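You operate a simulated robot arm through the tools that you are given. There is no shell and no other tool.

You run a simulated two-armed robot. Do the job below in one go: nothing can be reset, and whatever is moved stays where it is left.

TASK
Test the small orange fan at Fast, then switch the fan tester off.
Fine: guard closed before it goes on, and left closed; wait for the result; slider back to Slow; test no other.
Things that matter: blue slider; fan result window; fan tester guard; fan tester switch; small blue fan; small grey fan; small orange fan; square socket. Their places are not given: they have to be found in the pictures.

Only the result counts: the job must be done as asked and must still hold three seconds after the hand-in. Knocking over, shifting, dropping, spilling or breaking anything else fails it.

THE ROBOT
Two 7-joint arms with fingered hands on one trunk that stands fixed in place. Base frame: the origin is at the foot of the trunk, x ahead of it, y to its left, z up; the work surface is at about z = 720. Lengths are in mm, angles in rad, forces in N, time in s.
The left shoulder is at [56, 170, 1090], the right one opposite. With the tool pointing down near the work surface each hand reaches from about 280 to 780 mm from the base axis, measured 20 degrees to its own side. Payload 4 kg a hand.
The TCP of each hand is the grasp point between the finger pads, 26 mm short of the fingertips. In the tool frame z runs along the fingers and y along their closing line. The gripper opens to 132 mm. The gripper's body begins 73 mm behind the TCP. The gripper is a hand of 4 fingers: y runs from the thumb to the fingers, the wrist lies at [0, 0, -224] in the tool frame, and closing takes about 1.5 s.
Orientation is that of the tool frame in the base frame, as [roll, pitch, yaw] about the fixed x, y, z axes, in that order (R = Rz(yaw) Ry(pitch) Rx(roll)). With the fingers straight down and closing along the base's y, the tool's x points along the base's -x, its y along +y and its z along -z.

THE INTERFACE
- The arms move only by the tool servo_tool. It takes "left_targets", "right_targets" or both (then of equal length, played together; a hand with none holds still); each is one flat list of numbers, 6 for each row, row after row: the shift along the tool's x, y, z in mm, then the turn, a rotation vector about the tool's x, y, z in rad. In form: [x, y, z, wx, wy, wz, x, y, z, wx, wy, wz, ...]. A call has 1 to 20 rows; each row shifts and turns the commanded pose from where the row before left it, along the tool's axes as they then stand. "left_fingers" and "right_fingers" are, for a hand that has rows, the opening, from 0 (shut) to 1 (fully open), set as the call begins (left out, the last holds). A row lasts 0.2 s, in which the tool goes at most 50 mm and 0.15 rad; a call with a longer step from one row to the next is refused whole, and so is a gripper value outside its range. Where a pose cannot be reached the arm comes as near as it can. A force on the tool above 40 N (or 10 N above the force at the start of the call, whichever is more), or a blocked arm, ends the call early, and 0.2 s more pass. Each finger travels about 45 mm/s and halts on what it meets, pressing with about 30 N; the grip force reading is that of the motor and also rises with nothing between the fingers. The clock runs only during rows and for 0.2 s after the last one: add rows that do not move to give the fingers time. The reply holds the time, the measured pose of the TCP, the force on the tool along the base axes, the opening and the grip force, in the units named above and with some noise, with the torque about the TCP (base axes, N m) and any sound that the robot's microphone picked up, and new pictures: "pictures" is both (left out), scene, wrist or none (wrist: the cameras of the hands that moved).
- Cameras (640 x 400 px; columns grow to the right, rows downward): "scene" is now at [143, 32.2, 1287.8]; the picture's right is [0.47, -0.88, -0.00], its down [-0.45, -0.24, -0.86] and it looks along [0.76, 0.40, -0.51] (base axes); focal length 214 px, centre (320, 200). "left" rides on the left gripper at [-68, 2, -97] in its tool frame; the picture's right is [-0.03, -1.00, 0.00], its down [0.82, -0.02, -0.58] and it looks along [0.58, -0.01, 0.82] (tool axes); focal length 270 px, centre (320, 200). "right" rides on the right gripper at [68, 2, -97] in its tool frame; the picture's right is [-0.03, 1.00, 0.00], its down [-0.82, -0.02, -0.58] and it looks along [-0.58, -0.01, 0.82] (tool axes); focal length 270 px, centre (320, 200).
- raise_lower(by): slides the trunk up (or, below 0, down) by that many mm; the arms and the scene camera ride with it, the base frame stays. It gives what a move gives, with no picture.
- move_fingers(finger1, finger2, finger3, thumb_bend, hand): sets how far each is bent, from 0 (flat) to 100 (curled in); at 30 the hand is open as for a grip, at 70 the pads meet at the TCP. One left out holds its place. A second passes; each finger stops where it meets its share of the squeeze, and holds until it gets a number again. A gripper value or a shape takes the hand back. It gives what a move gives, with no picture; readings hold the bend of each and the force on the fingers (four entries, about 0 where the hand has none), thumb and palm.
- grasp_type(shape, hand): the hand has 4 fingers and takes this shape, open, in about a second: jaw (thumb against the fingers, like two jaws); tri (thumb and two fingers); tip (a fingertip pinch); poke (one finger out to press); point (the index stretched); flat (the hand flat); cup (the hand cupped); fist (a fist). The gripper value then closes the fingers along that shape, each until it touches; the sizes above hold for jaw. It gives what a move gives, with no picture.
- head_to(pan, tilt): turns the head with the scene camera to pan (to the left, within 1.501 rad either way) and tilt (down, from -0.506 to 1.204), counted from straight ahead of the robot. It gives what a move gives, and a new picture of the scene camera.
- measure_at(camera, pixels): there is no depth. For up to 12 entries [column, row, z] of the newest picture of that camera ("zoom" is the newest enlarged one), the place [x, y] in the base frame at which the ray of that pixel passes the height z, good to about 2 mm, but the place of the scene camera against the robot may be out by one fixed shift of up to 25 mm in any direction. No time passes.
- enlarge(camera, box): a new picture of the part [left, top, right, bottom] of that camera's present view, enlarged. No time passes.
- job_done(): hands the job in; it is judged then, once.

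Open the grippers and draw the arms clear of the work before you hand the job in, unless the task says otherwise.

The tools are called after "Request:" as a command line: name --argument value ..., lists and objects as JSON in quotes. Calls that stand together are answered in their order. servo_tool: Moves the arms, as the interface text tells. Its arguments: {"type":"object","properties":{"left_targets":{"type":"array"},"left_fingers":{"type":"number"},"right_targets":{"type":"array"},"right_fingers":{"type":"number"},"pictures":{"type":"string","enum":["both","scene","wrist","none"]}},"required":[]} The other tools are called the same way: raise_lower (by) slides the trunk up or down; grasp_type (shape, hand) gives the hand a shape; move_fingers (finger1, finger2, finger3, thumb_bend, hand) moves the fingers one by one; head_to (pan, tilt) turns the head that bears the scene camera; measure_at (camera, pixels) gives the place at which the rays of pixels pass given heights; enlarge (camera, box) takes an enlarged picture of a part of a camera's view; job_done () hands the job in.

At the start:

```text
time: 0.0
left_position: [436.9, 484.8, 1208.8]
left_tool_rot: [3.14, -0.003, -3.141]
left_wrist_force: [0.2, 0.2, 0.7]
left_wrist_torque: [-0.01, 0.02, 0.03]
left_grip_width: 131.8
left_grip_force: 0.0
left_shape: jaw
left_bend: [30.0, 30.0, 30.0, 30.0]
left_finger forces: [0.0, 0.0, 0.0, 0.1, 0.0, 0.0]
right_position: [539.6, 71.5, 1117.7]
right_tool_rot: [-3.141, 0.0, 3.141]
right_wrist_force: [-0.7, 1.1, -0.4]
right_wrist_torque: [0.02, -0.01, 0.0]
right_grip_width: 131.6
right_grip_force: 0.0
right_shape: jaw
right_bend: [30.0, 30.0, 30.0, 30.0]
right_finger forces: [0.1, 0.0, 0.1, 0.0, 0.0, 0.1]
trunk travel left (down, up): [-319.0, 436.0]
head pan, tilt: [0.485, 0.531]
```

scene: 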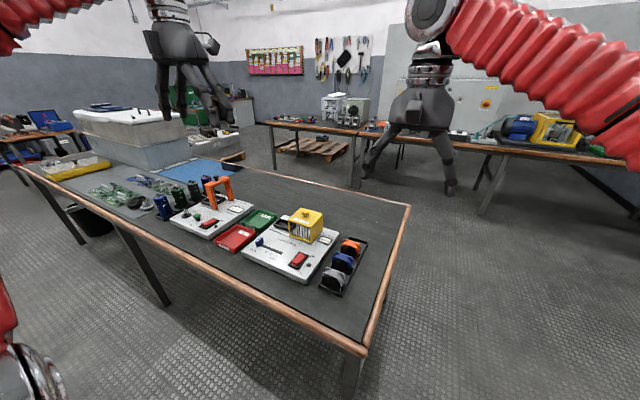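
right: 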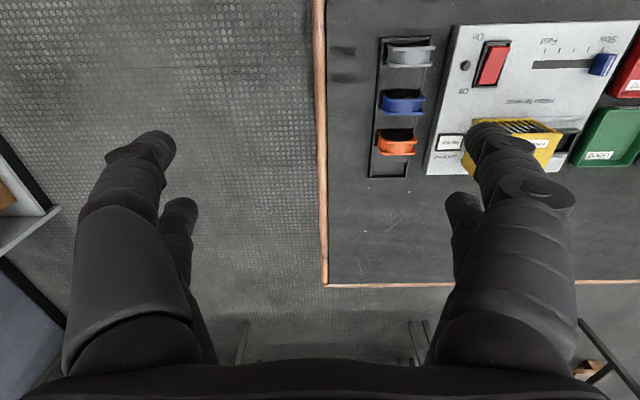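
left: 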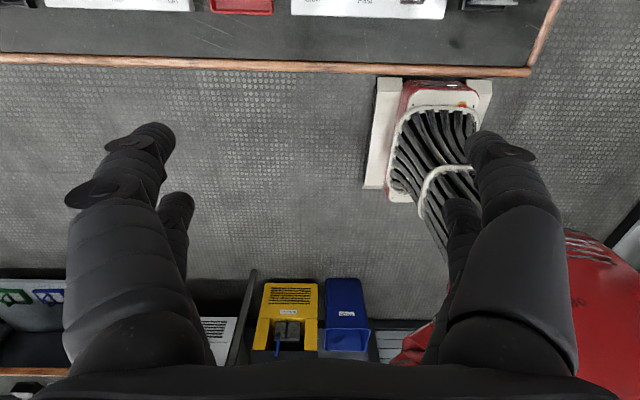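

The scene shows the fan tester at about (290,250) with the yellow guard at (305,225) and the fans in a tray at (343,265). I'll enlarge the views to see detail.

Request:
enlarge --camera "scene" --box '[220, 190, 400, 302]'

Request:
enlarge --camera "right" --box '[360, 10, 640, 185]'

```text
3.56 times, centred on (310, 246) of scene
```

zoom: 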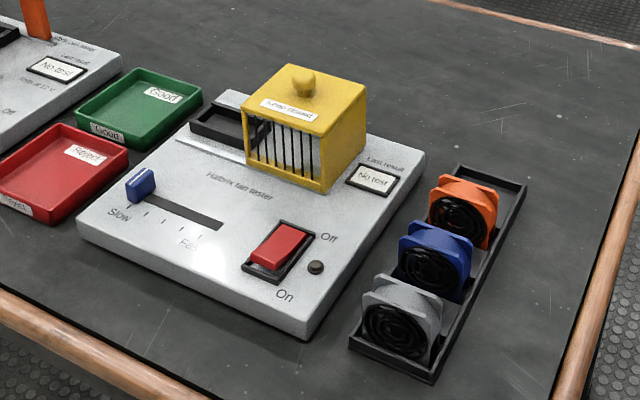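

```text
2.29 times, centred on (500, 98) of right
```

zoom: 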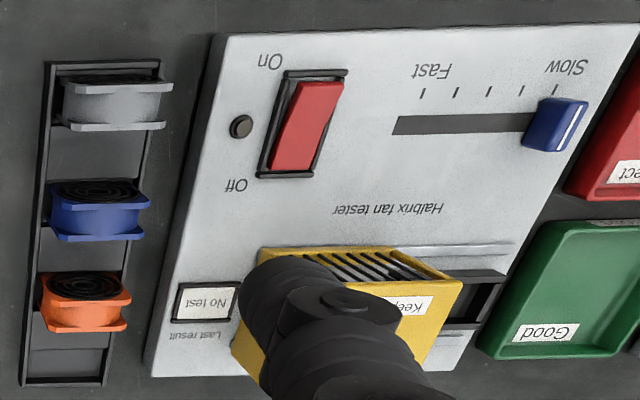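

The tester is directly readable in the right wrist camera. I measure key points there and in the scene view to find positions.

Request:
measure_at --camera "right" --pixels '[[395, 145, 740], [403, 100, 740], [410, 52, 740], [492, 63, 760], [602, 64, 760], [535, 64, 750], [425, 175, 750], [455, 27, 750], [370, 176, 720], [382, 38, 720], [450, 142, 750], [565, 150, 750]]'

Request:
measure_at --camera "scene" --pixels '[[302, 261, 760], [262, 242, 760], [352, 246, 740], [345, 262, 740], [335, 280, 740], [306, 213, 820], [310, 242, 750], [284, 226, 750]]'

```text
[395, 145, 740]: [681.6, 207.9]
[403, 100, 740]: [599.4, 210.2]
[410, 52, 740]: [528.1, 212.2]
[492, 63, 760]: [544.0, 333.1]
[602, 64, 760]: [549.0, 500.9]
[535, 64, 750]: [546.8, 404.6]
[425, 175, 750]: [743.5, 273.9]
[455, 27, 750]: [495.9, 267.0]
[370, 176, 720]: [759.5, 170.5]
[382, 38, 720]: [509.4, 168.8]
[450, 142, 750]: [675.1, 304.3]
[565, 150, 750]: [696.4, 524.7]
```

```text
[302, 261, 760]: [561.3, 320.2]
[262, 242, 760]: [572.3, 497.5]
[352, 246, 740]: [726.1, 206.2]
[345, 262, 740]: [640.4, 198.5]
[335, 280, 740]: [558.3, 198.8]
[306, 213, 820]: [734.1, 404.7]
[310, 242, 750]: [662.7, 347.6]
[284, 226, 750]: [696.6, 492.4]
```

Next I zoom into the guard/socket area and the slider/switch in the scene view to understand how the guard works.

Request:
enlarge --camera "scene" --box '[265, 200, 345, 250]'

Request:
enlarge --camera "scene" --box '[240, 225, 320, 275]'

Request:
enlarge --camera "scene" --box '[310, 230, 374, 300]'

```text
8.00 times, centred on (305, 225) of scene
```

zoom: 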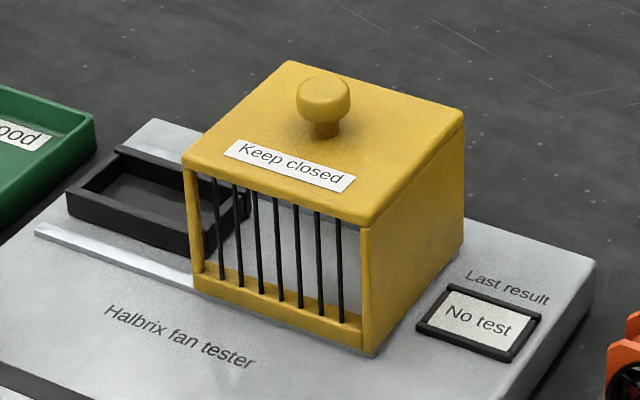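

```text
8.00 times, centred on (280, 250) of scene
```

zoom: 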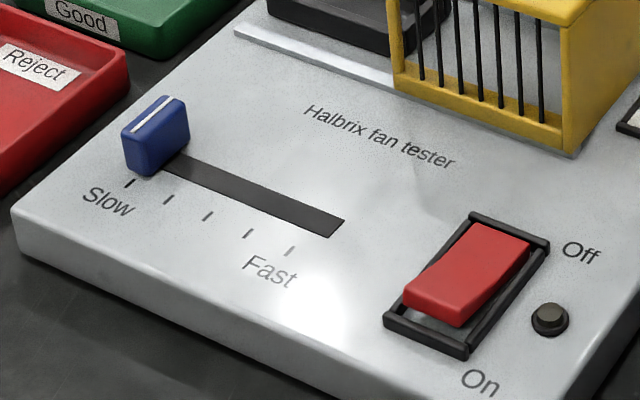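

```text
5.71 times, centred on (342, 265) of scene
```

zoom: 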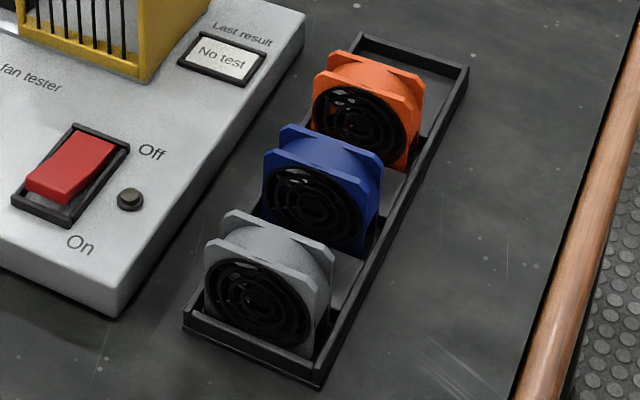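

The guard (yellow box with knob) sits on a rail with the black square socket to its left, so it appears open to the right. I'll check the hand geometry and measure the socket and guard corners.

Request:
enlarge --camera "scene" --box '[340, 40, 500, 200]'

Request:
enlarge --camera "scene" --box '[265, 200, 345, 250]'

Request:
measure_at --camera "zoom" --pixels '[[65, 190, 755], [120, 148, 755], [205, 240, 755], [245, 205, 755], [35, 230, 750], [200, 275, 745], [365, 355, 745], [465, 250, 745], [480, 318, 745], [325, 90, 840], [370, 225, 820], [465, 130, 820]]'

```text
2.50 times, centred on (420, 120) of scene
```

zoom: 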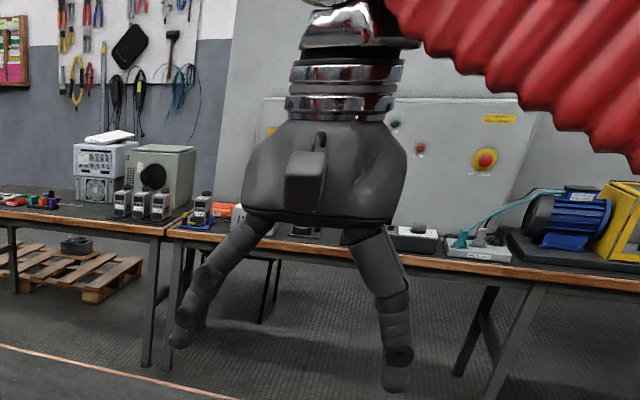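

```text
8.00 times, centred on (305, 225) of scene
```

zoom: 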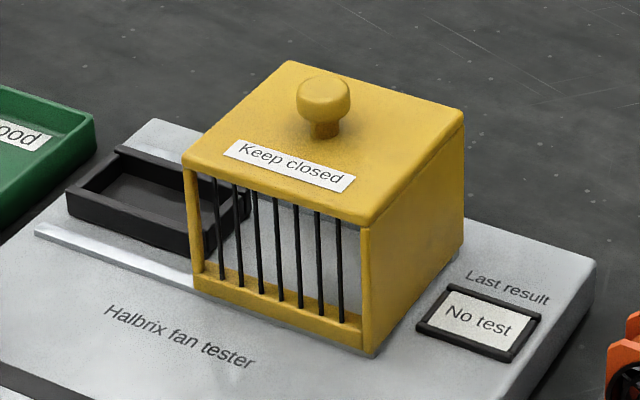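

```text
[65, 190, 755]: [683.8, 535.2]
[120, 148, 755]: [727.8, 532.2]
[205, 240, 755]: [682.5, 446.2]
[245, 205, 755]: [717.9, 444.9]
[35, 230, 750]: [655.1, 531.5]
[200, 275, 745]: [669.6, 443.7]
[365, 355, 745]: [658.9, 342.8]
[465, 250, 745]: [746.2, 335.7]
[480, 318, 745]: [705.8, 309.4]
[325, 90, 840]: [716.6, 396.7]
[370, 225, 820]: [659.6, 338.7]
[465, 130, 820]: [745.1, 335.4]
```

Socket appears at about x 684–728, y 446–535, and the guard at y 340–444. I'll move the left hand aside and bring the right hand's camera over the fans for a precise look.

Request:
servo_tool --left_targets '[0, 40, 0, 0, 0, 0, 0, 40, 0, 0, 0, 0, 0, 40, 0, 0, 0, 0, 0, 30, 0, 0, 0, 0, 0, 0, 0, 0, 0, 0]' --right_targets '[25, 35, 16, 0, 0, 0, 25, 35, 16, 0, 0, 0, 25, 35, 16, 0, 0, 0, 25, 35, 16, 0, 0, 0, 0, 0, 0, 0, 0, 0]' --pictures "both"

```text
time: 1.2
left_position: [438.4, 636.2, 1209.3]
left_tool_rot: [3.141, -0.003, -3.141]
left_wrist_force: [-0.2, -0.5, -0.3]
left_wrist_torque: [0.03, -0.01, -0.06]
left_grip_width: 131.9
left_grip_force: 0.1
left_shape: jaw
left_bend: [30.0, 30.0, 30.0, 30.0]
left_finger forces: [0.0, 0.1, 0.0, 0.0, 0.0, 0.0]
right_position: [446.1, 206.5, 1055.3]
right_tool_rot: [3.138, -0.001, 3.128]
right_wrist_force: [-0.7, 0.4, -0.3]
right_wrist_torque: [0.0, 0.01, 0.01]
right_grip_width: 131.8
right_grip_force: 0.1
right_shape: jaw
right_bend: [30.0, 30.0, 30.0, 30.0]
right_finger forces: [0.1, 0.1, 0.0, 0.0, 0.1, 0.0]
trunk travel left (down, up): [-319.0, 436.0]
head pan, tilt: [0.485, 0.531]
```

scene: 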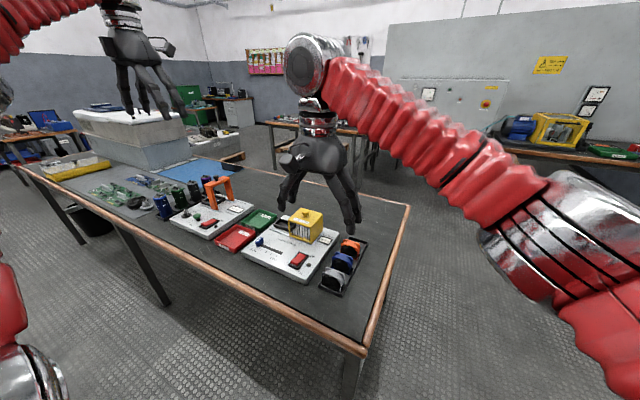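
right: 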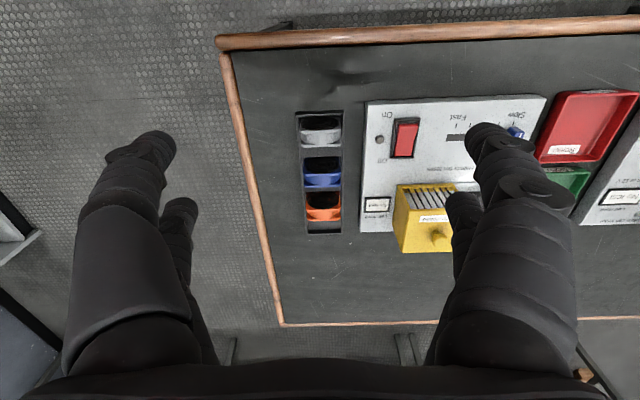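
left: 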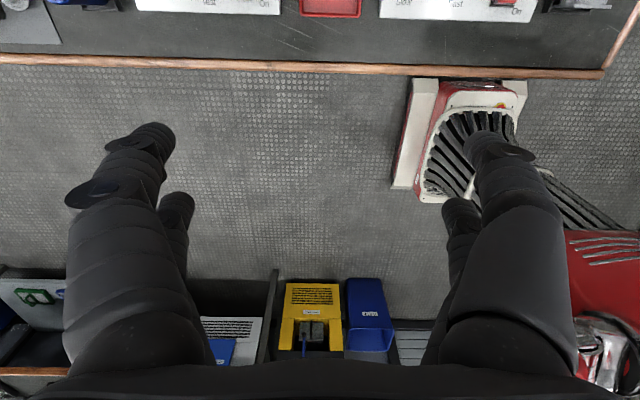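

The fans are now at (322,130–205) in the right wrist view. I enlarge them and measure.

Request:
enlarge --camera "right" --box '[270, 100, 370, 240]'

Request:
enlarge --camera "right" --box '[350, 80, 550, 270]'

```text
2.86 times, centred on (320, 170) of right
```

zoom: 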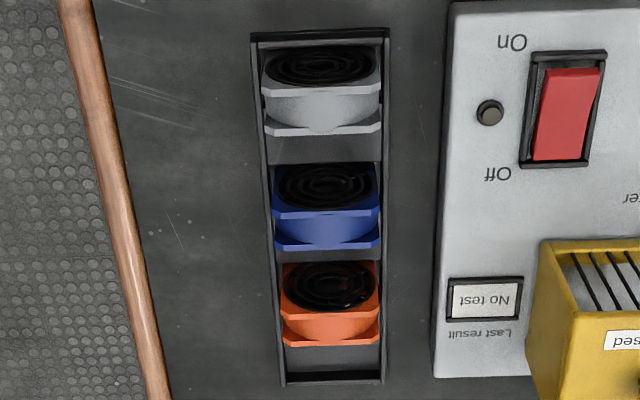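

```text
2.11 times, centred on (450, 175) of right
```

zoom: 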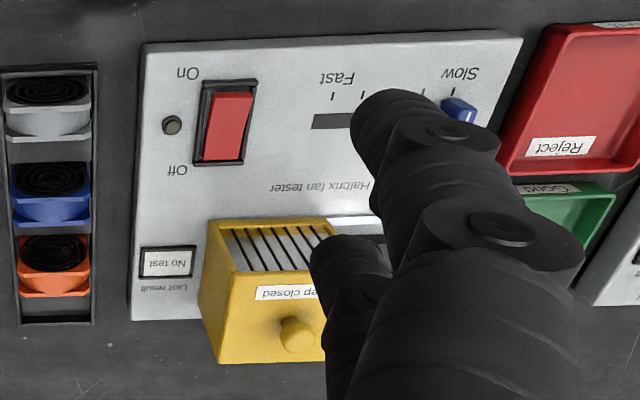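

Orange fan: front plate about x≈660, back ≈690, y≈211, about 60 mm wide. I now shift the right camera to y≈385 to look at the socket and guard.

Request:
measure_at --camera "right" --pixels '[[306.4, 208.5, 776], [341, 207.8, 776], [306.7, 220.7, 776], [341, 220.7, 776], [307, 191.7, 722], [340, 191.7, 722], [304, 118, 776], [340, 118, 776]]'

Request:
servo_tool --right_targets '[0, 44, 0, 0, 0, 0, 0, 44, 0, 0, 0, 0, 0, 44, 0, 0, 0, 0, 0, 44, 0, 0, 0, 0, 0, 0, 0, 0, 0, 0]' --pictures "both"

```text
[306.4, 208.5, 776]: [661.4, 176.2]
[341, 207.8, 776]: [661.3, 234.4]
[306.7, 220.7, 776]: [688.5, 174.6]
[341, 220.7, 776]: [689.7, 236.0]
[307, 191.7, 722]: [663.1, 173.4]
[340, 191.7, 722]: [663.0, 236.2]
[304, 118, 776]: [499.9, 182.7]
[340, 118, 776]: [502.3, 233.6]
```

```text
time: 2.6
left_position: [438.0, 634.6, 1209.2]
left_tool_rot: [-3.141, -0.001, 3.141]
left_wrist_force: [0.0, 0.2, -0.3]
left_wrist_torque: [0.01, 0.02, 0.03]
left_grip_width: 132.0
left_grip_force: 0.0
left_shape: jaw
left_bend: [30.0, 30.0, 30.0, 30.0]
left_finger forces: [0.1, 0.0, 0.0, 0.0, 0.0, 0.0]
right_position: [471.2, 207.1, 1060.3]
right_tool_rot: [3.117, -0.02, 3.076]
right_wrist_force: [0.0, -0.3, -1.1]
right_wrist_torque: [0.01, 0.03, -0.03]
right_grip_width: 131.9
right_grip_force: 0.0
right_shape: jaw
right_bend: [30.0, 30.0, 30.0, 30.0]
right_finger forces: [0.0, 0.0, 0.0, 0.0, 0.0, 0.0]
right hand out of reach, approached as far as the arm can: row 1, 2, 3, 4
trunk travel left (down, up): [-319.0, 436.0]
head pan, tilt: [0.485, 0.531]
stopped in row 5 (right hand): the arm was blocked; the commanded pose is now the measured one
```

scene: 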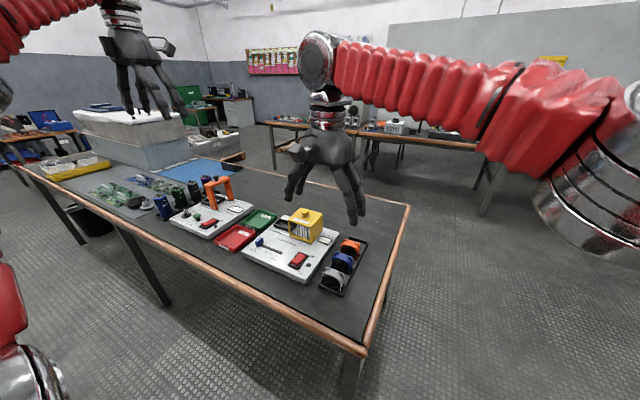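
right: 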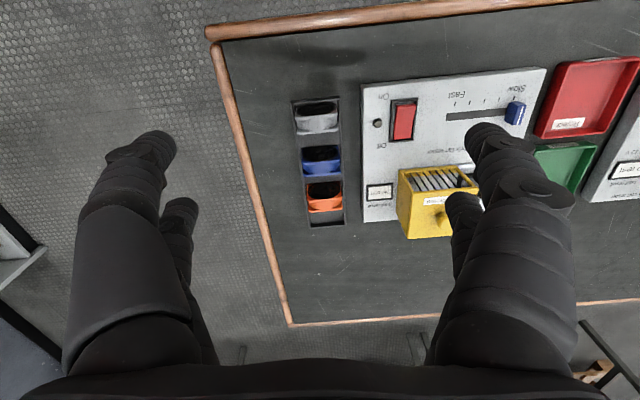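

The right arm can't go that far left, but the scene camera can be cross-calibrated. I first measure shared features (result window, switch, tester corners) in this right picture and the scene picture before retracting the right arm.

Request:
enlarge --camera "right" --box '[280, 60, 560, 250]'

Request:
enlarge --camera "scene" --box '[235, 195, 365, 295]'

```text
2.11 times, centred on (420, 155) of right
```

zoom: 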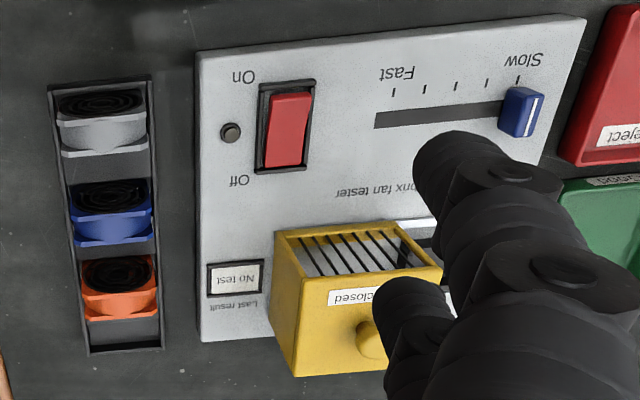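

```text
4.00 times, centred on (300, 245) of scene
```

zoom: 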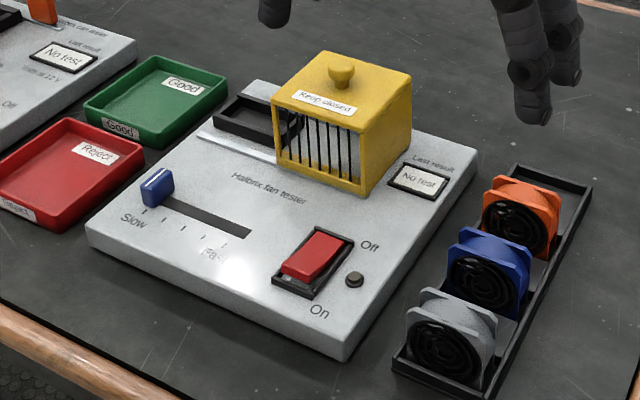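

I cross-measure the same points (result window, button, slot end, tester corners) in both cameras at assumed plate height.

Request:
measure_at --camera "right" --pixels '[[379.9, 192, 745], [377.7, 122.7, 745], [361.6, 84.7, 745], [363.5, 222, 745], [546.4, 68.1, 745], [446.1, 117, 745], [379.9, 192, 755], [377.7, 122.7, 755], [446.1, 117, 755], [298.8, 102.7, 735]]'

Request:
measure_at --camera "zoom" --pixels '[[418, 180, 745], [354, 279, 745], [345, 350, 745], [477, 155, 745], [87, 225, 745], [250, 233, 745], [418, 180, 755], [354, 279, 755], [250, 233, 755]]'

```text
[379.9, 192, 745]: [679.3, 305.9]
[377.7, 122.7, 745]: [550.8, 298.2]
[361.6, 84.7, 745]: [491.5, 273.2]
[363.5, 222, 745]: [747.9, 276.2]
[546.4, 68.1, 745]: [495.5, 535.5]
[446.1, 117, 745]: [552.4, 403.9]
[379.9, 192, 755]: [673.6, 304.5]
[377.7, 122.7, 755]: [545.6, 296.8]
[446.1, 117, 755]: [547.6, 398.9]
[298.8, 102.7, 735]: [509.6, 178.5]
```

```text
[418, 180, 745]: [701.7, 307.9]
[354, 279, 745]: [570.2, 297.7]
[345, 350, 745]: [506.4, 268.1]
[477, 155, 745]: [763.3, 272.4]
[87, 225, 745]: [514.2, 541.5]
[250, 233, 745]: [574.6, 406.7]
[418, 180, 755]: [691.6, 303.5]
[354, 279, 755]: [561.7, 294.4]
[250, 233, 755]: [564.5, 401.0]
```

Scene readings are offset by about (+19, 0) mm relative to the wrist camera. I retract the right arm to its side and bring the left hand, tilted, above the tester so its camera looks straight down.

Request:
servo_tool --left_targets '[0, 0, 0, 0, 0, 0, 0, 0, 0, 0, 0, 0, 0, 0, 0, 0, 0, 0, -22.4, -25.6, 28.8, 0, 0, 0, -22.4, -25.6, 28.8, 0, 0, 0, -22.4, -25.6, 28.8, 0, 0, 0, -22.4, -25.6, 28.8, 0, 0, 0, -22.4, -25.6, 28.8, 0, 0, 0, -22.4, -25.6, 28.8, 0, 0, 0, -22.4, -25.6, 28.8, 0, 0, 0, -22.4, -25.6, 28.8, 0, 0, 0, -22.4, -25.6, 28.8, 0, 0, 0, 0, 0, 0, 0, -0.1, 0, 0, 0, 0, 0, -0.1, 0, 0, 0, 0, 0, -0.1, 0, 0, 0, 0, 0, -0.1, 0, 0, 0, 0, 0, -0.1, 0, 0, 0, 0, 0, 0, 0]' --right_targets '[8, -40, -2, 0, 0, 0, 8, -40, -2, 0, 0, 0, 8, -40, -2, 0, 0, 0, 8, -40, -2, 0, 0, 0, 8, -40, -2, 0, 0, 0, 8, -40, -2, 0, 0, 0, 8, -40, -2, 0, 0, 0, 8, -40, -2, 0, 0, 0, 8, -40, -2, 0, 0, 0, 0, 0, 0, 0, 0, 0, 0, 0, 0, 0, 0, 0, 0, 0, 0, 0, 0, 0, 0, 0, 0, 0, 0, 0, 0, 0, 0, 0, 0, 0, 0, 0, 0, 0, 0, 0, 0, 0, 0, 0, 0, 0, 0, 0, 0, 0, 0, 0, 0, 0, 0, 0, 0, 0]' --pictures "both"

```text
time: 6.4
left_position: [640.0, 404.4, 950.4]
left_tool_rot: [3.141, 0.503, 3.141]
left_wrist_force: [0.5, -0.8, -0.5]
left_wrist_torque: [-0.02, 0.01, 0.0]
left_grip_width: 131.8
left_grip_force: 0.1
left_shape: jaw
left_bend: [30.0, 30.0, 30.0, 30.0]
left_finger forces: [0.1, 0.0, 0.0, 0.1, 0.0, 0.0]
right_position: [371.4, -143.1, 1071.8]
right_tool_rot: [3.117, -0.015, 3.082]
right_wrist_force: [-0.3, 0.3, 0.0]
right_wrist_torque: [-0.04, 0.0, -0.03]
right_grip_width: 132.0
right_grip_force: 0.1
right_shape: jaw
right_bend: [30.0, 30.0, 30.0, 30.0]
right_finger forces: [0.1, 0.0, 0.1, 0.0, 0.0, 0.1]
trunk travel left (down, up): [-319.0, 436.0]
head pan, tilt: [0.485, 0.531]
```

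scene: 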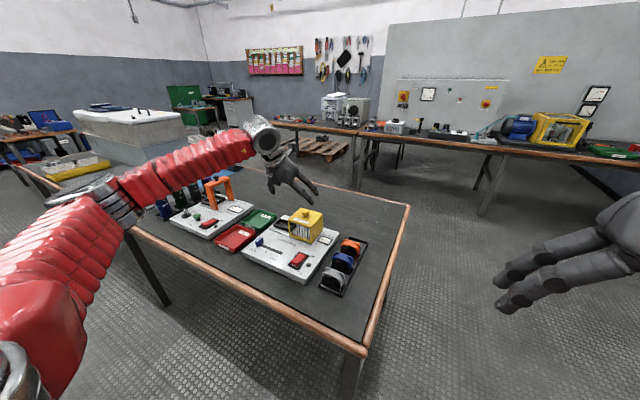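
right: 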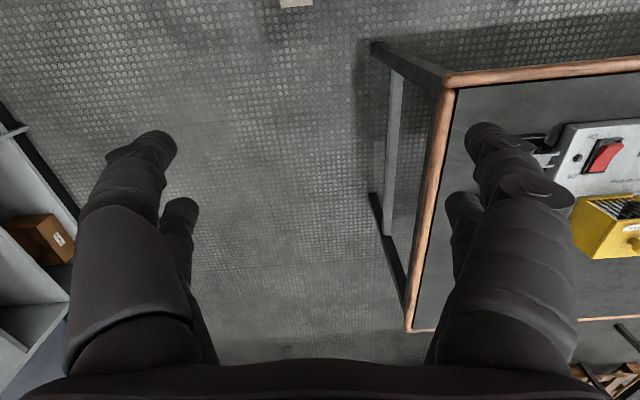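
left: 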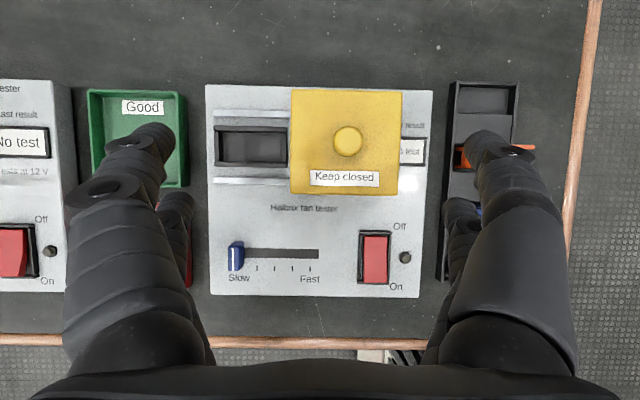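

Now the left camera looks straight down: the socket is at (250,147), guard top at (347,142), slider at (236,256), switch (375,258). I enlarge it.

Request:
enlarge --camera "left" --box '[200, 75, 440, 225]'

Request:
enlarge --camera "left" --box '[200, 200, 440, 350]'

```text
2.67 times, centred on (320, 150) of left
```

zoom: 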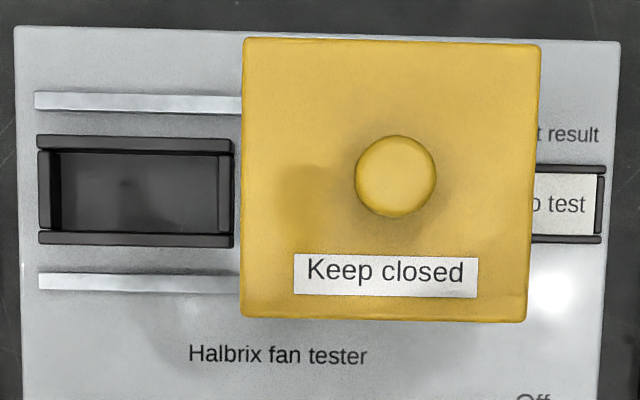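

```text
2.67 times, centred on (320, 275) of left
```

zoom: 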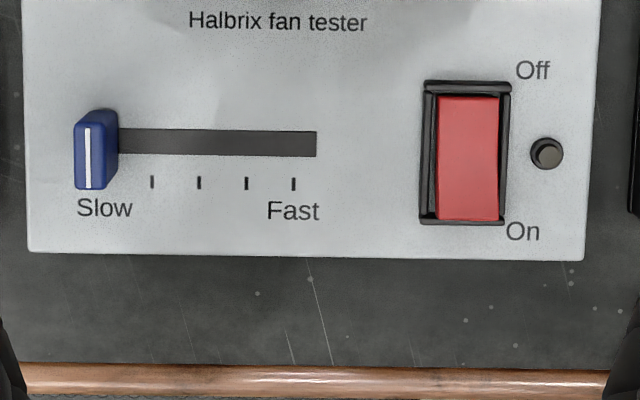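

I measure the key features from this overhead view (button, slot, knob, socket inner corners, guard top, orange fan).

Request:
measure_at --camera "zoom" --pixels '[[546, 153, 745], [546, 153, 755], [316, 144, 745], [105, 150, 745], [293, 184, 745], [89, 155, 770], [440, 98, 755], [500, 98, 755], [437, 220, 765], [498, 220, 765], [27, 251, 745], [583, 261, 745]]'

Request:
measure_at --camera "left" --pixels '[[213.9, 125.6, 755], [287.8, 125.6, 755], [287.8, 166.9, 755], [214.2, 166.9, 755], [219.5, 132, 755], [281.8, 132, 755], [281.8, 162, 755], [348, 142, 840], [291.1, 89.6, 820], [402.5, 91.5, 820], [396.9, 195.4, 820], [290.8, 193.5, 820]]'

```text
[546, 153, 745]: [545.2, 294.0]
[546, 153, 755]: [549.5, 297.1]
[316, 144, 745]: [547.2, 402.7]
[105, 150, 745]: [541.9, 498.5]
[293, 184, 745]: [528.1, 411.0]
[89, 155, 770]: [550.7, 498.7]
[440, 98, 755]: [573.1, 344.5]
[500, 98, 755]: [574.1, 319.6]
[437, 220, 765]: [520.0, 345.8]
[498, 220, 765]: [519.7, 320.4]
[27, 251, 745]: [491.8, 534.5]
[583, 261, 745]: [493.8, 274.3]
```

```text
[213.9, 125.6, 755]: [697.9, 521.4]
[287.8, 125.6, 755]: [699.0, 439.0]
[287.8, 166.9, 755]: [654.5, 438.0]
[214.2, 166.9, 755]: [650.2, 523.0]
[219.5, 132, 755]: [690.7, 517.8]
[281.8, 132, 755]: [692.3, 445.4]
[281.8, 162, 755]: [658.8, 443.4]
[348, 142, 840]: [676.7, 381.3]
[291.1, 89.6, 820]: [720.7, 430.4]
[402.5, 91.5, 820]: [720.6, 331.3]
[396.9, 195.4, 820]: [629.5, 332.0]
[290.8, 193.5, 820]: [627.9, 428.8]
```

Plate top is about z≈750; socket inner is x≈659–691, y≈444–518. Before grasping, I partly close the left hand to see how the fingertips look from the wrist camera.

Request:
servo_tool --left_targets '[0, 0, 0, 0, 0, 0, 0, 0, 0, 0, 0, 0, 0, 0, 0, 0, 0, 0, 0, 0, 0, 0, 0, 0]' --left_fingers 0.5 --pictures "both"

Request:
enlarge --camera "scene" --box '[240, 120, 340, 220]'

```text
time: 7.4
left_position: [639.3, 404.7, 950.1]
left_tool_rot: [3.142, 0.498, -3.141]
left_wrist_force: [-0.2, -0.6, 0.2]
left_wrist_torque: [-0.02, 0.04, 0.01]
left_grip_width: 66.8
left_grip_force: 0.0
left_shape: jaw
left_bend: [73.0, 73.0, 73.0, 70.0]
left_finger forces: [0.0, 0.0, 0.0, 0.0, 0.1, 0.0]
right_position: [372.3, -144.5, 1070.9]
right_tool_rot: [3.116, -0.015, 3.082]
right_wrist_force: [0.2, 0.1, 0.2]
right_wrist_torque: [-0.01, 0.02, -0.02]
right_grip_width: 132.3
right_grip_force: 0.0
right_shape: jaw
right_bend: [30.0, 30.0, 30.0, 30.0]
right_finger forces: [0.1, 0.1, 0.0, 0.0, 0.0, 0.1]
trunk travel left (down, up): [-319.0, 436.0]
head pan, tilt: [0.485, 0.531]
```

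scene: 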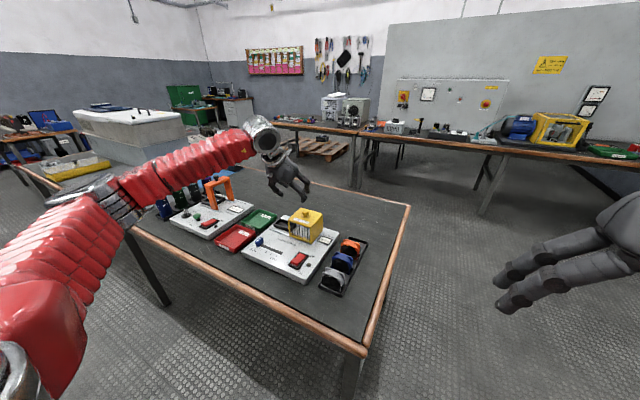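
left: 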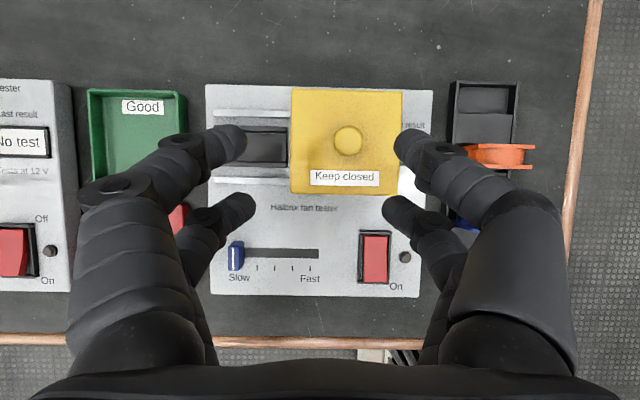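

```text
4.00 times, centred on (290, 170) of scene
```

zoom: 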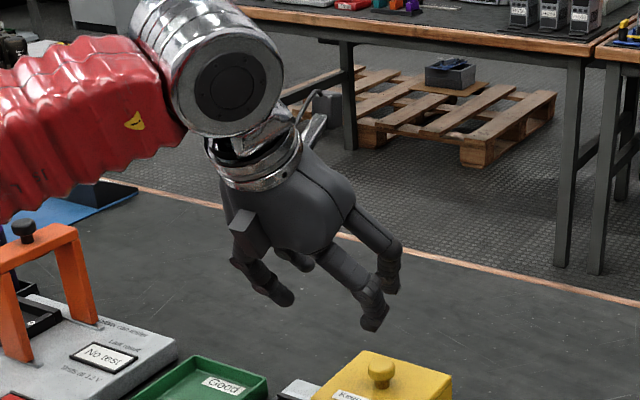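

The jaw is two pairs of digits about ±17 mm along tool x, so gripping the fan along x (front/back plates) is best and also avoids the guard. I turn the left hand: undo tilt, yaw +90°, then tilt slightly so the fingers lean toward +y.

Request:
servo_tool --left_targets '[0, 0, 0, 0, 0.1, 0, 0, 0, 0, 0, 0.1, 0, 0, 0, 0, 0, 0.1, 0, 0, 0, 0, 0, 0.1, 0, 0, 0, 0, 0, 0.1, 0, 0, 0, 0, 0, 0, -0.1428, 0, 0, 0, 0, 0, -0.1428, 0, 0, 0, 0, 0, -0.1428, 0, 0, 0, 0, 0, -0.1428, 0, 0, 0, 0, 0, -0.1428, 0, 0, 0, 0, 0, -0.1428, 0, 0, 0, 0, 0, -0.1428, 0, 0, 0, 0, 0, -0.1428, 0, 0, 0, 0, 0, -0.1428, 0, 0, 0, 0, 0, -0.1428, 0, 0, 0, 0, 0, -0.1428, 0, 0, 0, 0, -0.1, 0, 0, 0, 0, 0, -0.1, 0, 0, 0, 0, 0, -0.1, 0]' --pictures "both"

```text
time: 11.4
left_position: [640.1, 403.5, 951.8]
left_tool_rot: [-3.141, 0.302, -1.572]
left_wrist_force: [0.7, 0.4, -0.1]
left_wrist_torque: [-0.01, 0.01, -0.02]
left_grip_width: 66.7
left_grip_force: 0.0
left_shape: jaw
left_bend: [73.0, 73.0, 73.0, 70.0]
left_finger forces: [0.1, 0.0, 0.0, 0.0, 0.0, 0.1]
right_position: [371.8, -145.3, 1071.9]
right_tool_rot: [3.117, -0.016, 3.082]
right_wrist_force: [-0.3, 0.3, 1.1]
right_wrist_torque: [0.01, 0.02, 0.0]
right_grip_width: 131.9
right_grip_force: 0.0
right_shape: jaw
right_bend: [30.0, 30.0, 30.0, 30.0]
right_finger forces: [0.1, 0.0, 0.1, 0.0, 0.1, 0.1]
trunk travel left (down, up): [-319.0, 436.0]
head pan, tilt: [0.485, 0.531]
```

scene: 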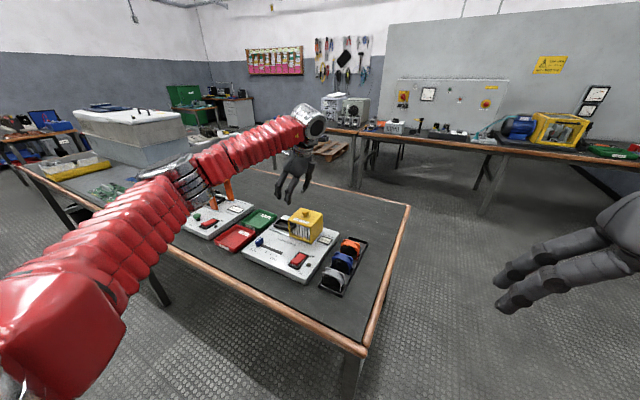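
left: 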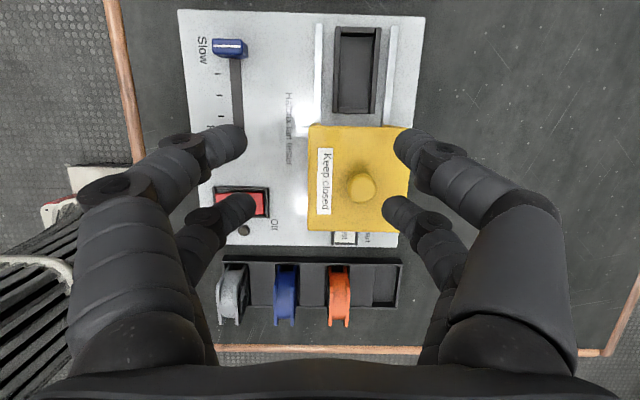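

The pose is right and the view shows both the socket (357,70) and the fans (339,297). I enlarge the orange fan and the socket.

Request:
enlarge --camera "left" --box '[200, 240, 420, 350]'

Request:
enlarge --camera "left" --box '[280, 0, 440, 140]'

```text
2.91 times, centred on (310, 295) of left
```

zoom: 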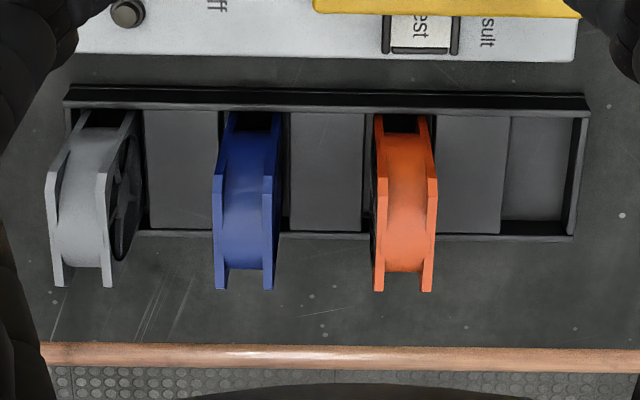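

```text
2.86 times, centred on (360, 70) of left
```

zoom: 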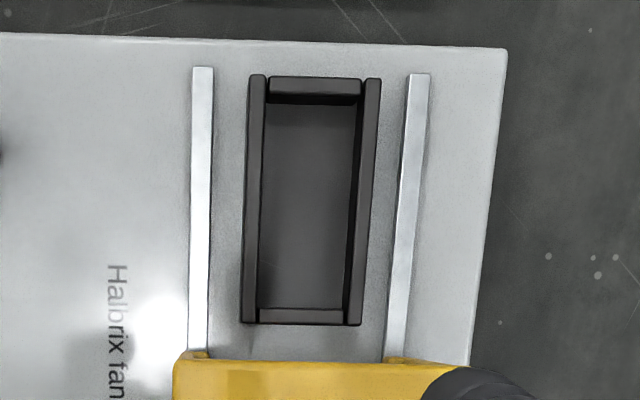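

I zoom in tighter on the orange fan to pick its edges precisely and triangulate its height.

Request:
measure_at --camera "left" --pixels '[[341.45, 33.25, 760], [374.7, 33.25, 760], [338.3, 108.5, 760], [369.45, 108.5, 760], [341.45, 33.25, 770], [374.7, 33.25, 770], [338.3, 108.5, 770], [369.45, 108.5, 770]]'

Request:
enlarge --camera "left" --box '[310, 255, 374, 305]'

```text
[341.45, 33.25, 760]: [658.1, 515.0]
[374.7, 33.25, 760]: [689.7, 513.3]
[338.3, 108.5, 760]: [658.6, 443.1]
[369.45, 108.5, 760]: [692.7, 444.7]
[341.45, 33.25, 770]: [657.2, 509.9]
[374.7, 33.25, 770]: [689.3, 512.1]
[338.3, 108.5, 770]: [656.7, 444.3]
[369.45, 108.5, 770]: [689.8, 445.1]
```

```text
8.00 times, centred on (342, 280) of left
```

zoom: 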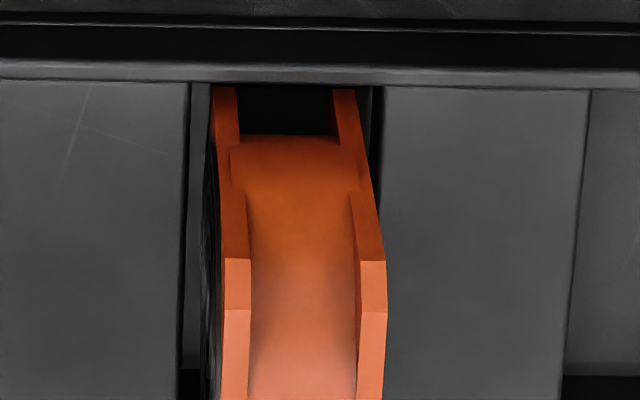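

Measuring the orange fan's chamfer/top corners at several assumed heights to intersect with the right-camera rays.

Request:
measure_at --camera "left" --pixels '[[330.1, 293.75, 775], [350.4, 293.75, 775], [330.1, 293.75, 785], [350.4, 293.75, 785], [330.1, 293.75, 795], [350.4, 293.75, 795], [328.9, 266, 730], [349, 266, 730], [330.1, 287.3, 775], [330.1, 287.3, 765], [326, 266, 730], [351, 266, 730]]'

Request:
enlarge --camera "scene" --box '[330, 228, 370, 258]'

```text
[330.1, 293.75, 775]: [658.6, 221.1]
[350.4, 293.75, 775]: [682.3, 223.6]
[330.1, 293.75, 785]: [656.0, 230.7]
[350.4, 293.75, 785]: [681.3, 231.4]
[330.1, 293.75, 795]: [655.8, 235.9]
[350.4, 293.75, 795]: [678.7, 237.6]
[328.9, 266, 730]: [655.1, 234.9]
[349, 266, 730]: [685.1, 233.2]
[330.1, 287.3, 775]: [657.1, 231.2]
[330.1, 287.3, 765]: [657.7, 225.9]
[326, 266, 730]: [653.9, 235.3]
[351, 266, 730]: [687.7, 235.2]
```

```text
13.33 times, centred on (350, 243) of scene
```

zoom: 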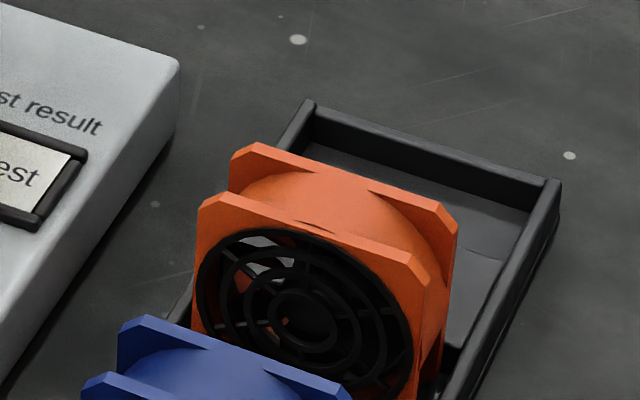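

Estimates: orange fan centre ≈ (670, 205), top z ≈ 781, 60 wide × 26 deep; socket inner centre ≈ (674.5, 479), 33×70. I move the left hand above the orange fan with the opening reduced.

Request:
servo_tool --left_targets '[42.8, -6, 3.9, 0, 0, 0, 42.8, -6, 3.9, 0, 0, 0, 42.8, -6, 3.9, 0, 0, 0, 42.8, -6, 3.9, 0, 0, 0, 42.8, -6, 3.9, 0, 0, 0, 0, 0, 0, 0, 0, 0]' --left_fingers 0.42 --pictures "both"

Request:
enlarge --camera "left" --box '[200, 60, 440, 300]'

Request:
enlarge --camera "scene" --box '[300, 180, 400, 300]'

```text
time: 12.8
left_position: [668.7, 205.2, 869.2]
left_tool_rot: [3.14, 0.301, -1.572]
left_wrist_force: [0.1, -0.3, 0.2]
left_wrist_torque: [0.02, -0.01, -0.03]
left_grip_width: 56.1
left_grip_force: 0.0
left_shape: jaw
left_bend: [73.0, 73.0, 73.0, 70.0]
left_finger forces: [0.0, 0.1, 0.1, 0.1, 0.1, 0.0]
right_position: [372.7, -144.6, 1072.4]
right_tool_rot: [3.118, -0.017, 3.082]
right_wrist_force: [0.8, -0.2, 0.8]
right_wrist_torque: [-0.03, -0.01, 0.0]
right_grip_width: 132.0
right_grip_force: 0.1
right_shape: jaw
right_bend: [30.0, 30.0, 30.0, 30.0]
right_finger forces: [0.0, 0.0, 0.1, 0.0, 0.0, 0.1]
trunk travel left (down, up): [-319.0, 436.0]
head pan, tilt: [0.485, 0.531]
```

scene: 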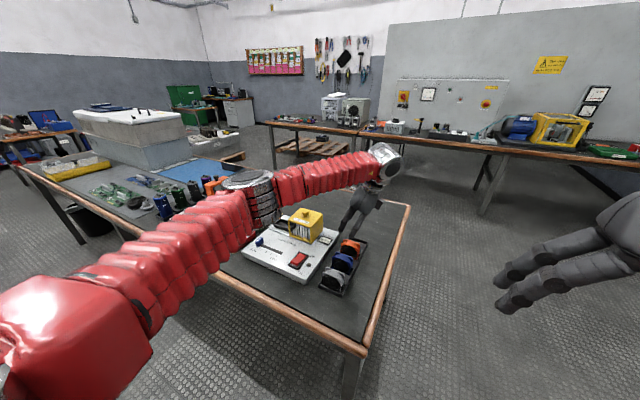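
left: 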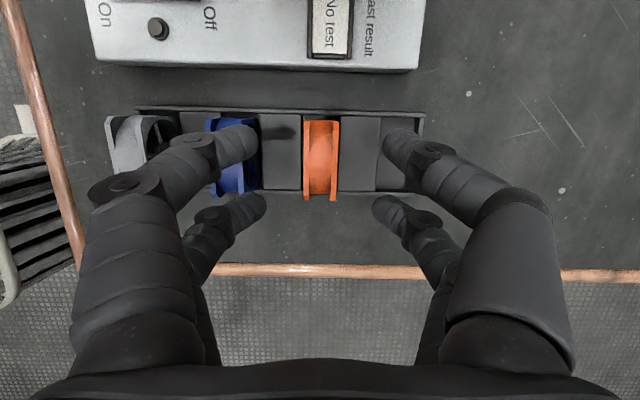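

```text
1.67 times, centred on (320, 180) of left
```

zoom: 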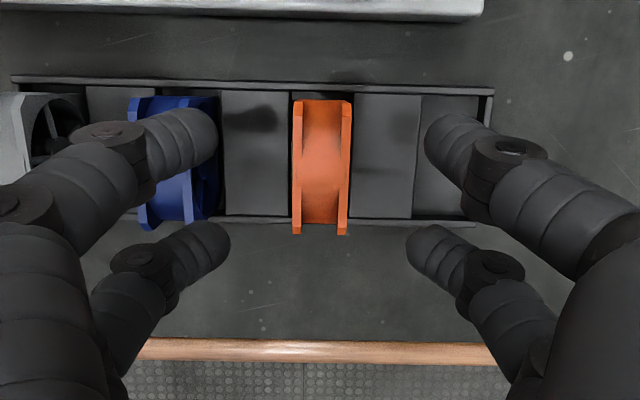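

```text
3.33 times, centred on (350, 240) of scene
```

zoom: 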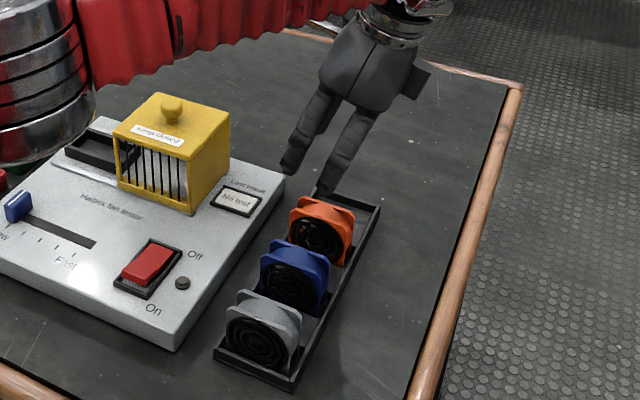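

The fan lies between the digits near column 320 in the left view. I zoom in for precise alignment measurement.

Request:
enlarge --camera "left" --box '[270, 100, 370, 210]'

Request:
measure_at --camera "left" --pixels '[[303.2, 174, 781], [338, 174, 781], [303.2, 174, 775], [338, 174, 775]]'

```text
3.64 times, centred on (320, 155) of left
```

zoom: 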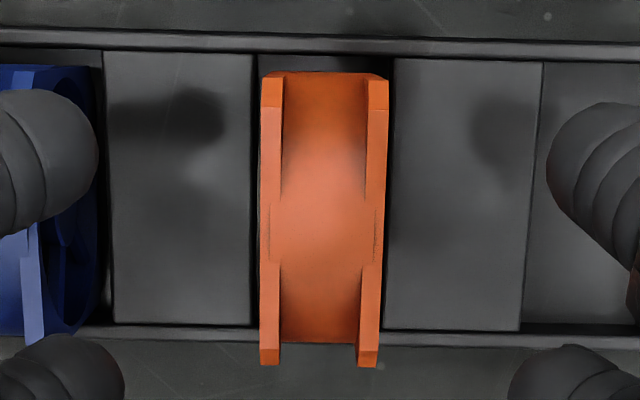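

```text
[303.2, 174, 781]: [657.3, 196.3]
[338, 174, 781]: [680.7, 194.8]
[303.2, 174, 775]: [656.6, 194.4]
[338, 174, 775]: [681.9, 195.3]
```

Fan x-centre ≈ 669. I measure its y-extent via the chamfer ends in this view.

Request:
measure_at --camera "left" --pixels '[[308, 129.7, 781], [336, 129.7, 781], [306, 195.7, 781], [334, 195.7, 781], [308, 120, 773], [335, 120, 773], [306, 200, 773], [334, 200, 773]]'

```text
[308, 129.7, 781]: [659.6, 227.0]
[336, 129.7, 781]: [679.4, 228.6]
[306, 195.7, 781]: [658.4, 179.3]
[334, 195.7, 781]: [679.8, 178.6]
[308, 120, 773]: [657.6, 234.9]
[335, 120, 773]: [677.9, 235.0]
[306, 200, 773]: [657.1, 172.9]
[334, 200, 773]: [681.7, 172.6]
```

The fan centre ≈ (669, 203.5) aligns with the TCP. I check the blue fan's back edge for finger clearance before descending.

Request:
measure_at --camera "left" --pixels '[[258.7, 124.8, 775], [259.5, 160, 760], [251, 180, 775], [262.8, 160, 735], [289.3, 160, 735], [327, 120, 735]]'

Request:
servo_tool --left_targets '[0, 0, 0, 0, 0, 0, 0, 0, 0, 0, 0, 0, 0, 0, 0, 0, 0, 0]' --left_fingers 0.37 --pictures "wrist"

```text
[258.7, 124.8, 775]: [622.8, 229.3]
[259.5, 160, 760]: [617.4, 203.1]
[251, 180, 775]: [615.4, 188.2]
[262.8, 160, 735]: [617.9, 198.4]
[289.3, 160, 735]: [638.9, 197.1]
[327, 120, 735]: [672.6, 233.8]
```

```text
time: 13.6
left_position: [669.1, 204.2, 868.7]
left_tool_rot: [3.14, 0.3, -1.571]
left_wrist_force: [0.1, -0.3, -0.3]
left_wrist_torque: [0.02, 0.02, 0.0]
left_grip_width: 49.5
left_grip_force: 0.1
left_shape: jaw
left_bend: [73.0, 73.0, 73.0, 70.0]
left_finger forces: [0.0, 0.0, 0.0, 0.1, 0.0, 0.0]
right_position: [372.8, -144.3, 1070.9]
right_tool_rot: [3.119, -0.017, 3.082]
right_wrist_force: [0.3, -0.6, -0.2]
right_wrist_torque: [-0.01, -0.01, 0.01]
right_grip_width: 132.0
right_grip_force: 0.1
right_shape: jaw
right_bend: [30.0, 30.0, 30.0, 30.0]
right_finger forces: [0.0, 0.1, 0.0, 0.0, 0.1, 0.0]
trunk travel left (down, up): [-319.0, 436.0]
head pan, tilt: [0.485, 0.531]
```

left: 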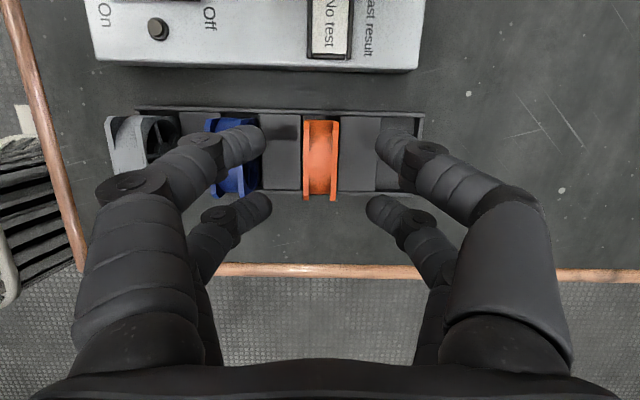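

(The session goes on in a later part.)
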